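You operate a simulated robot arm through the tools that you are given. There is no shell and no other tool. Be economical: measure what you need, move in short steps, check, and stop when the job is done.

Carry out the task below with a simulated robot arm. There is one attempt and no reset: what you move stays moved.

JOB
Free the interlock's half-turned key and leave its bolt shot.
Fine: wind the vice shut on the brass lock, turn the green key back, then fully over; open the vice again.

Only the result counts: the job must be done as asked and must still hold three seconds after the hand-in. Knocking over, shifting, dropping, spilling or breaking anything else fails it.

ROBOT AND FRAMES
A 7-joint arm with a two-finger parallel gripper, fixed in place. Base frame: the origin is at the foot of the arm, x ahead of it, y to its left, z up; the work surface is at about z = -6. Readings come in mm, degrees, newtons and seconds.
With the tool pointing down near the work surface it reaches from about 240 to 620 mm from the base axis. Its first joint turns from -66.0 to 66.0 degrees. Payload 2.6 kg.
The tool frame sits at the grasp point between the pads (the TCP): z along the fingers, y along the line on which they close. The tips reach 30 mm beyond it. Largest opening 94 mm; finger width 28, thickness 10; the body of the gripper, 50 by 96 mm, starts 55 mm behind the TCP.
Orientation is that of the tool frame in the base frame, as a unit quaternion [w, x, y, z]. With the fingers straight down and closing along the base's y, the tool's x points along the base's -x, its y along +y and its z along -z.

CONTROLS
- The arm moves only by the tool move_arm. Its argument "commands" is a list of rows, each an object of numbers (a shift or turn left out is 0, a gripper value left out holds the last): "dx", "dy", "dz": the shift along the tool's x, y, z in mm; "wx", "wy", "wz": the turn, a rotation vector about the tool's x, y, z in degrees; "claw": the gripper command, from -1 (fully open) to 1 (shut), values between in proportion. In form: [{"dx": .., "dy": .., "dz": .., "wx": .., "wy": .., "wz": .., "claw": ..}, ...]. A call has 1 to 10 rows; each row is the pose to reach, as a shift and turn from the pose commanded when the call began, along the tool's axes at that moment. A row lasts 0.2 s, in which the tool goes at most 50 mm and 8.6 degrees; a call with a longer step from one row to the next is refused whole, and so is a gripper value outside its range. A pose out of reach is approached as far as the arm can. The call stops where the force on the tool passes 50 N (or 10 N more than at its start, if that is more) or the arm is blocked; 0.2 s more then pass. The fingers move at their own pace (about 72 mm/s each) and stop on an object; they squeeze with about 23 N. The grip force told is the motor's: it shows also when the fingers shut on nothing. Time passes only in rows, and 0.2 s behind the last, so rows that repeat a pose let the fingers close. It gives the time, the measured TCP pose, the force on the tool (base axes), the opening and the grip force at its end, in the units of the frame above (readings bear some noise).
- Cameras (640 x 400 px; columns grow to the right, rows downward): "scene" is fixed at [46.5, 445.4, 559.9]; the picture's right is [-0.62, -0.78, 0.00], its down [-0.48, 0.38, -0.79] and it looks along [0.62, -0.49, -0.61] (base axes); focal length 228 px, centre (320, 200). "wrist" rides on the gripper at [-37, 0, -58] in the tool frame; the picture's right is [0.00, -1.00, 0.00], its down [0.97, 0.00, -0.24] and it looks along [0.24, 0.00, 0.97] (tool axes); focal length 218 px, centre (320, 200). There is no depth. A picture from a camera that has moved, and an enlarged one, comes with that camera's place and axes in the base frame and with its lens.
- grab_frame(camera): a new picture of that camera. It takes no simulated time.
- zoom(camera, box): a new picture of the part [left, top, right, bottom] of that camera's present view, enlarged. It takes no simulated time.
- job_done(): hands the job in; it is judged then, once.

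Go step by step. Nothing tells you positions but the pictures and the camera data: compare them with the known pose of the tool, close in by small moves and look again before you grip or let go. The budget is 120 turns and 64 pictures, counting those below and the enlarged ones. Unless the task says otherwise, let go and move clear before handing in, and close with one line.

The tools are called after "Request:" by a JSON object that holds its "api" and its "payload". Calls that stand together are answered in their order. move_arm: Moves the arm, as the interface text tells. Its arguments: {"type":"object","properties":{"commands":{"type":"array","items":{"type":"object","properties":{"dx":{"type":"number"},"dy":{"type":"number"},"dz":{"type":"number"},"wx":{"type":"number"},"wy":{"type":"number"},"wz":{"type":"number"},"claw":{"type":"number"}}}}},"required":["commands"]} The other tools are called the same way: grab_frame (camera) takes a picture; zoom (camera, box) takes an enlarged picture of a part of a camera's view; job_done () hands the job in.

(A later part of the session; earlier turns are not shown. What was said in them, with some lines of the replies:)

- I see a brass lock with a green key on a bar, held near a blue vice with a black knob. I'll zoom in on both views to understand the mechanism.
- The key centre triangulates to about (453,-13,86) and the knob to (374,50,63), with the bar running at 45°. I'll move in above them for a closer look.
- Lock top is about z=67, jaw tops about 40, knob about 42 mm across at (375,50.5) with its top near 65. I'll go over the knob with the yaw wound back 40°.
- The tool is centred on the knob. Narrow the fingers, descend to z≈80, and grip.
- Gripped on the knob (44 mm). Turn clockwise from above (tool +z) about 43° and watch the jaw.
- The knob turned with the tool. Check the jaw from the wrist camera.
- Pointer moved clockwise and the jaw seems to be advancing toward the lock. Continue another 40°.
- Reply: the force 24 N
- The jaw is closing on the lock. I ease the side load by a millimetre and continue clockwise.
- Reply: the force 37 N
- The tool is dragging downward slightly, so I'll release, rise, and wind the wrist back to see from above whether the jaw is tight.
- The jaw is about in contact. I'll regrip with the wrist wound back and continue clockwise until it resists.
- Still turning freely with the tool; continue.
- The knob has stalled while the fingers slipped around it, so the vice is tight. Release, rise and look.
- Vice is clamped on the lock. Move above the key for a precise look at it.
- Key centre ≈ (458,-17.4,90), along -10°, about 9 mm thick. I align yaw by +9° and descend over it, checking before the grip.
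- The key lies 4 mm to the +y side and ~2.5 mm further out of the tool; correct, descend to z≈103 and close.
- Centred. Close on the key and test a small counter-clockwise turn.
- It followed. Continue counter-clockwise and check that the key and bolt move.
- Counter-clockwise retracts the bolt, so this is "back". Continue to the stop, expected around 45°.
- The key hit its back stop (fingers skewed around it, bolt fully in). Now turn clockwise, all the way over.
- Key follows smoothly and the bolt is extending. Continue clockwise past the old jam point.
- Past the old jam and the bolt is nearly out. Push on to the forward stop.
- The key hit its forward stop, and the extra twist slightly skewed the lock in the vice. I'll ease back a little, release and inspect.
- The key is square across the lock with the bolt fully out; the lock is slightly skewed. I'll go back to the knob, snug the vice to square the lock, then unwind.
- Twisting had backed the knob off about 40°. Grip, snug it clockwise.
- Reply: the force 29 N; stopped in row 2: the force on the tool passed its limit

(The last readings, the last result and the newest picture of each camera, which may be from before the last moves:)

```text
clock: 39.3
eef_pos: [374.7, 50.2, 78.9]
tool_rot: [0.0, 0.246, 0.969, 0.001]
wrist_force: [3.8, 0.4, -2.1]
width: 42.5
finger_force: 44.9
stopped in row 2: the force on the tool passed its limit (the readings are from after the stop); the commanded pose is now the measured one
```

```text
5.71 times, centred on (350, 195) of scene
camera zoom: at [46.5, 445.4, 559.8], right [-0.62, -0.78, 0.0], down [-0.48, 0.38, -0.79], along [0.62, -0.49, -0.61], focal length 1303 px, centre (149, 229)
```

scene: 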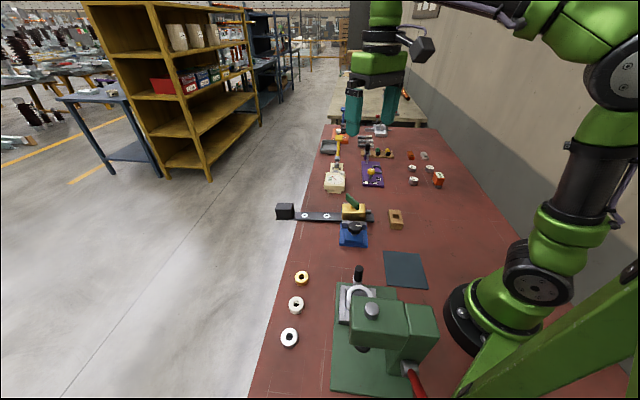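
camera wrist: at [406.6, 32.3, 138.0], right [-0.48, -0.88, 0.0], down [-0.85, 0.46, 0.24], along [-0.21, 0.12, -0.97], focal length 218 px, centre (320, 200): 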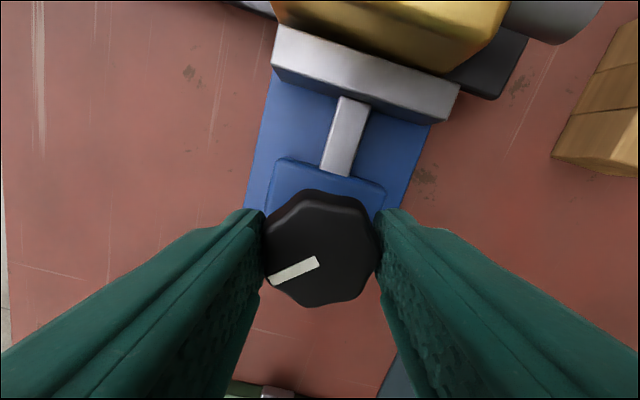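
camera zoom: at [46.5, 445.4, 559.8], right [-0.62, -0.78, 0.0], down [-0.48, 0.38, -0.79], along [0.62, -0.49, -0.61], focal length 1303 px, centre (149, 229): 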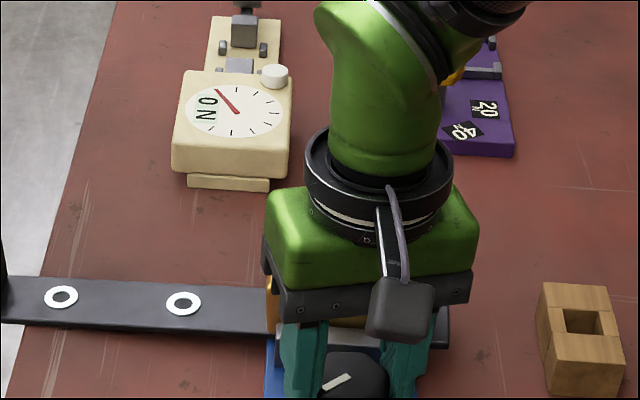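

Only a transient side load stopped it; continue clockwise gently.

Request:
{"api": "move_arm", "payload": {"commands": [{"wz": 6}, {"wz": 12}, {"wz": 18}, {"wz": 24}, {"wz": 30}, {"wz": 36}, {"wz": 36}]}}

Request:
{"api": "grab_frame", "payload": {"camera": "wrist"}}

Request:
{"api": "zoom", "payload": {"camera": "scene", "box": [310, 160, 390, 230]}}

```text
clock: 40.9
eef_pos: [373.1, 49.3, 79.0]
tool_rot: [0.0, 0.534, 0.846, 0.001]
wrist_force: [-4.1, -3.2, -8.8]
width: 43.1
finger_force: 45.1
```

```text
20 pictures are left
camera wrist: at [390.1, 16.7, 138.2], right [-0.9, -0.43, 0.0], down [-0.42, 0.88, 0.24], along [-0.1, 0.22, -0.97], focal length 218 px, centre (320, 200)
```

wrist: 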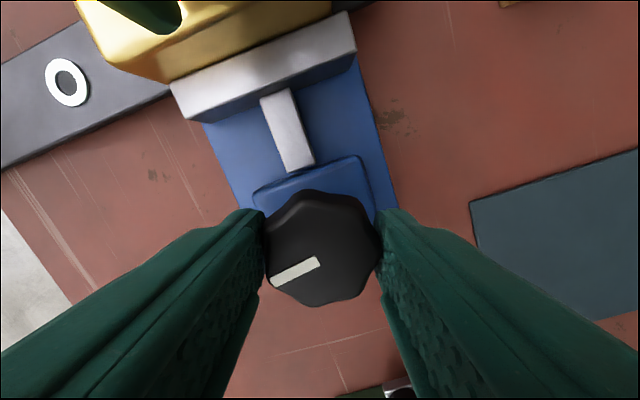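

```text
5.71 times, centred on (350, 195) of scene
camera zoom: at [46.5, 445.4, 559.8], right [-0.62, -0.78, 0.0], down [-0.48, 0.38, -0.79], along [0.62, -0.49, -0.61], focal length 1303 px, centre (149, 229)
```

zoom: 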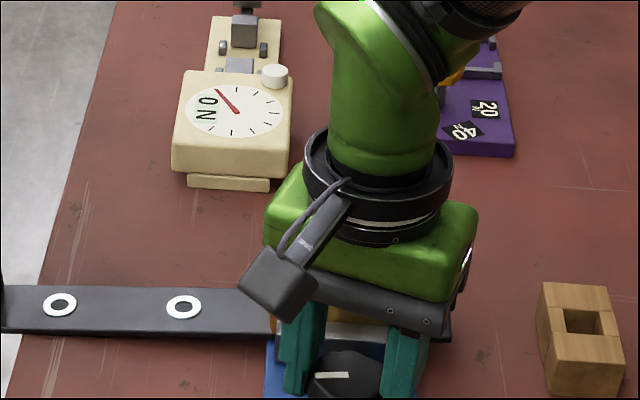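

Lock is square again and the knob back at its tight position. Now unwind counter-clockwise to open the vice.

Request:
{"api": "move_arm", "payload": {"commands": [{"wz": -7}, {"wz": -14}, {"wz": -21}, {"wz": -28}, {"wz": -35}, {"wz": -42}, {"wz": -49}, {"wz": -56}, {"wz": -63}, {"wz": -63}]}}

Request:
{"api": "move_arm", "payload": {"commands": [{"wz": -7}, {"wz": -14}, {"wz": -21}, {"wz": -28}, {"wz": -35}, {"wz": -42}, {"wz": -42}]}}

Request:
{"api": "grab_frame", "payload": {"camera": "wrist"}}

```text
clock: 43.1
eef_pos: [375.5, 49.9, 78.4]
tool_rot: [0.0, 0.013, 1.0, 0.001]
wrist_force: [-18.0, -4.0, 12.7]
width: 43.0
finger_force: 45.2
```

```text
clock: 44.7
eef_pos: [375.2, 50.3, 78.9]
tool_rot: [0.0, -0.346, 0.938, 0.002]
wrist_force: [-15.6, -5.7, 22.2]
width: 42.7
finger_force: 44.9
```

```text
18 pictures are left
camera wrist: at [402.6, 74.3, 138.3], right [0.65, -0.76, 0.0], down [-0.74, -0.63, 0.24], along [-0.18, -0.15, -0.97], focal length 218 px, centre (320, 200)
```

wrist: 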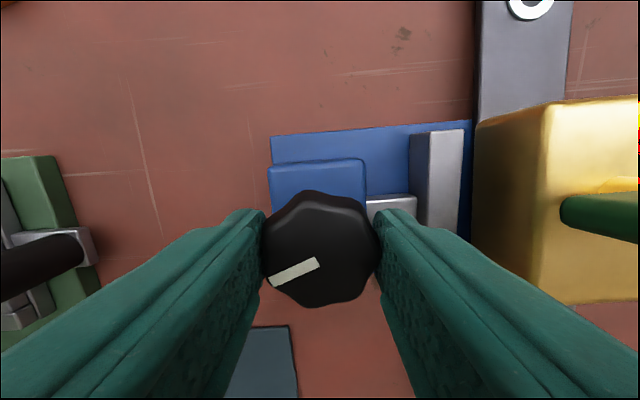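

The jaw is backing off. One more regrip to restore the original opening (about 75° more).

Request:
{"api": "move_arm", "payload": {"commands": [{"claw": -0.4}, {"claw": -0.4}, {"claw": -0.4}, {"dz": -20}, {"dz": -35}, {"dz": -35}]}}

Request:
{"api": "move_arm", "payload": {"commands": [{"wz": 8.5}, {"wz": 17}, {"wz": 25.5}, {"wz": 34}, {"wz": 42.5}, {"wz": 51}, {"wz": 59.5}, {"wz": 68}, {"wz": 72}, {"wz": 72}]}}

Request:
{"api": "grab_frame", "payload": {"camera": "wrist"}}

```text
clock: 46.1
eef_pos: [375.0, 47.8, 112.7]
tool_rot: [0.001, -0.345, 0.939, 0.001]
wrist_force: [0.0, -0.6, -0.3]
width: 65.9
finger_force: 0.0
```

```text
clock: 48.3
eef_pos: [374.7, 49.3, 114.1]
tool_rot: [0.0, 0.272, 0.962, 0.001]
wrist_force: [-0.4, -0.6, -0.4]
width: 66.0
finger_force: 0.1
```

```text
17 pictures are left
camera wrist: at [405.6, 30.8, 172.8], right [-0.52, -0.85, 0.0], down [-0.83, 0.51, 0.24], along [-0.2, 0.13, -0.97], focal length 218 px, centre (320, 200)
```

wrist: 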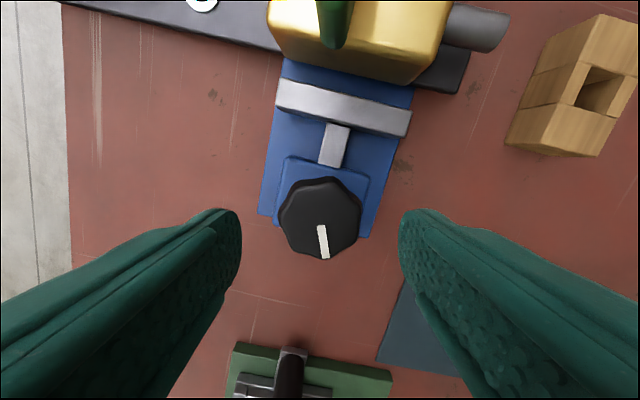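

Request:
{"api": "move_arm", "payload": {"commands": [{"dx": 0.5, "dy": 0.8, "dz": 18}, {"dx": 0.5, "dy": 0.8, "dz": 35}, {"dx": 0.5, "dy": 0.8, "dz": 35}, {"dx": 0.5, "dy": 0.8, "dz": 35, "claw": 1}, {"dx": 0.5, "dy": 0.8, "dz": 35, "claw": 1}, {"dx": 0.5, "dy": 0.8, "dz": 35, "claw": 1}]}}

Request:
{"api": "move_arm", "payload": {"commands": [{"wz": -7}, {"wz": -14}, {"wz": -21}, {"wz": -28}, {"wz": -35}, {"wz": -42}, {"wz": -49}, {"wz": -56}, {"wz": -63}, {"wz": -70}]}}

Request:
{"api": "grab_frame", "payload": {"camera": "wrist"}}

```text
clock: 49.7
eef_pos: [372.6, 50.7, 77.9]
tool_rot: [0.0, 0.271, 0.962, 0.002]
wrist_force: [4.2, 2.2, -7.6]
width: 43.2
finger_force: 44.7
```

```text
clock: 51.9
eef_pos: [373.7, 50.0, 78.4]
tool_rot: [-0.002, -0.328, 0.945, 0.002]
wrist_force: [-9.0, -13.6, -12.0]
width: 43.3
finger_force: 44.5
```

```text
16 pictures are left
camera wrist: at [402.8, 72.6, 136.9], right [0.62, -0.78, 0.0], down [-0.76, -0.6, 0.24], along [-0.19, -0.15, -0.97], focal length 218 px, centre (320, 200)
```

wrist: 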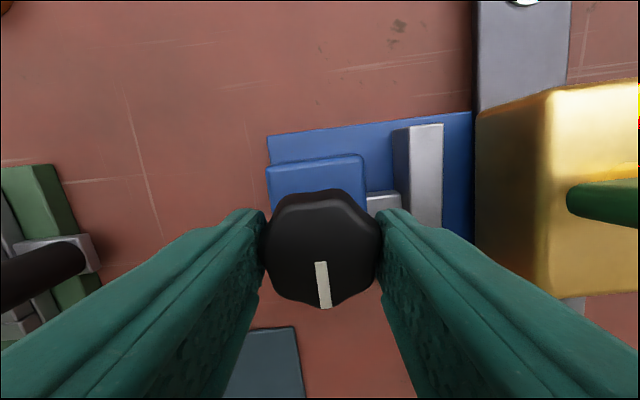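

The knob is back at its original open position with a clear gap to the lock. Release and move clear, then a final check.

Request:
{"api": "move_arm", "payload": {"commands": [{"claw": -0.4}, {"claw": -0.4}, {"claw": -0.4}, {"dz": -30}, {"dz": -70}, {"dz": -110}, {"dz": -150}, {"dz": -150}]}}

Request:
{"api": "zoom", "payload": {"camera": "wrist", "box": [240, 60, 500, 260]}}

Request:
{"api": "zoom", "payload": {"camera": "scene", "box": [260, 160, 420, 270]}}

```text
clock: 53.7
eef_pos: [377.2, 52.8, 231.7]
tool_rot: [0.0, -0.33, 0.944, 0.0]
wrist_force: [-1.7, 0.3, -0.1]
width: 65.9
finger_force: 0.1
```

```text
2.00 times, centred on (370, 160) of wrist
camera zoom: at [405.6, 75.9, 289.7], right [0.62, -0.78, 0.0], down [-0.76, -0.6, 0.24], along [-0.19, -0.15, -0.97], focal length 436 px, centre (220, 280)
```

zoom: 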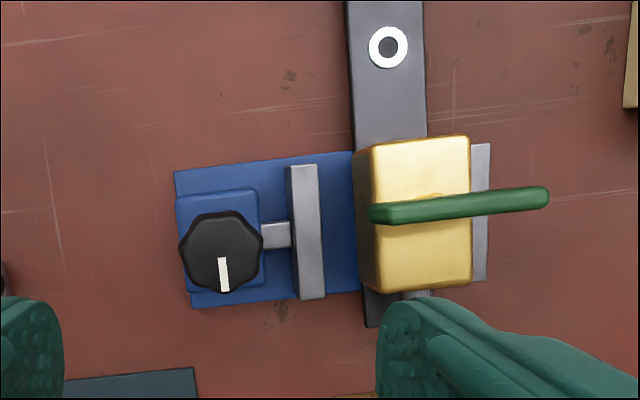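

```text
3.64 times, centred on (340, 215) of scene
camera zoom: at [46.4, 445.4, 559.9], right [-0.62, -0.78, 0.0], down [-0.48, 0.38, -0.79], along [0.62, -0.49, -0.61], focal length 829 px, centre (247, 146)
```

zoom: 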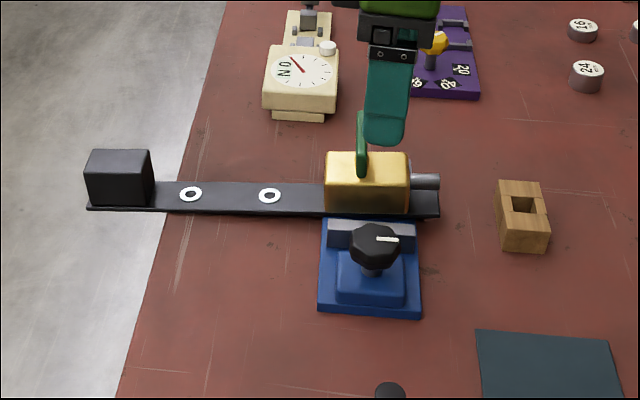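

The vice is open, the key sits square across the lock and the bolt is fully out. Nothing else has moved and the arm is clear, so I'm handing in.

Request:
{"api": "job_done", "payload": {}}

```text
The job is handed in.
```

The key is freed and turned fully over, the bolt is shot, and the vice is open again. At the forward stop the lock skewed about 6° in the vice, so I squared it before opening.
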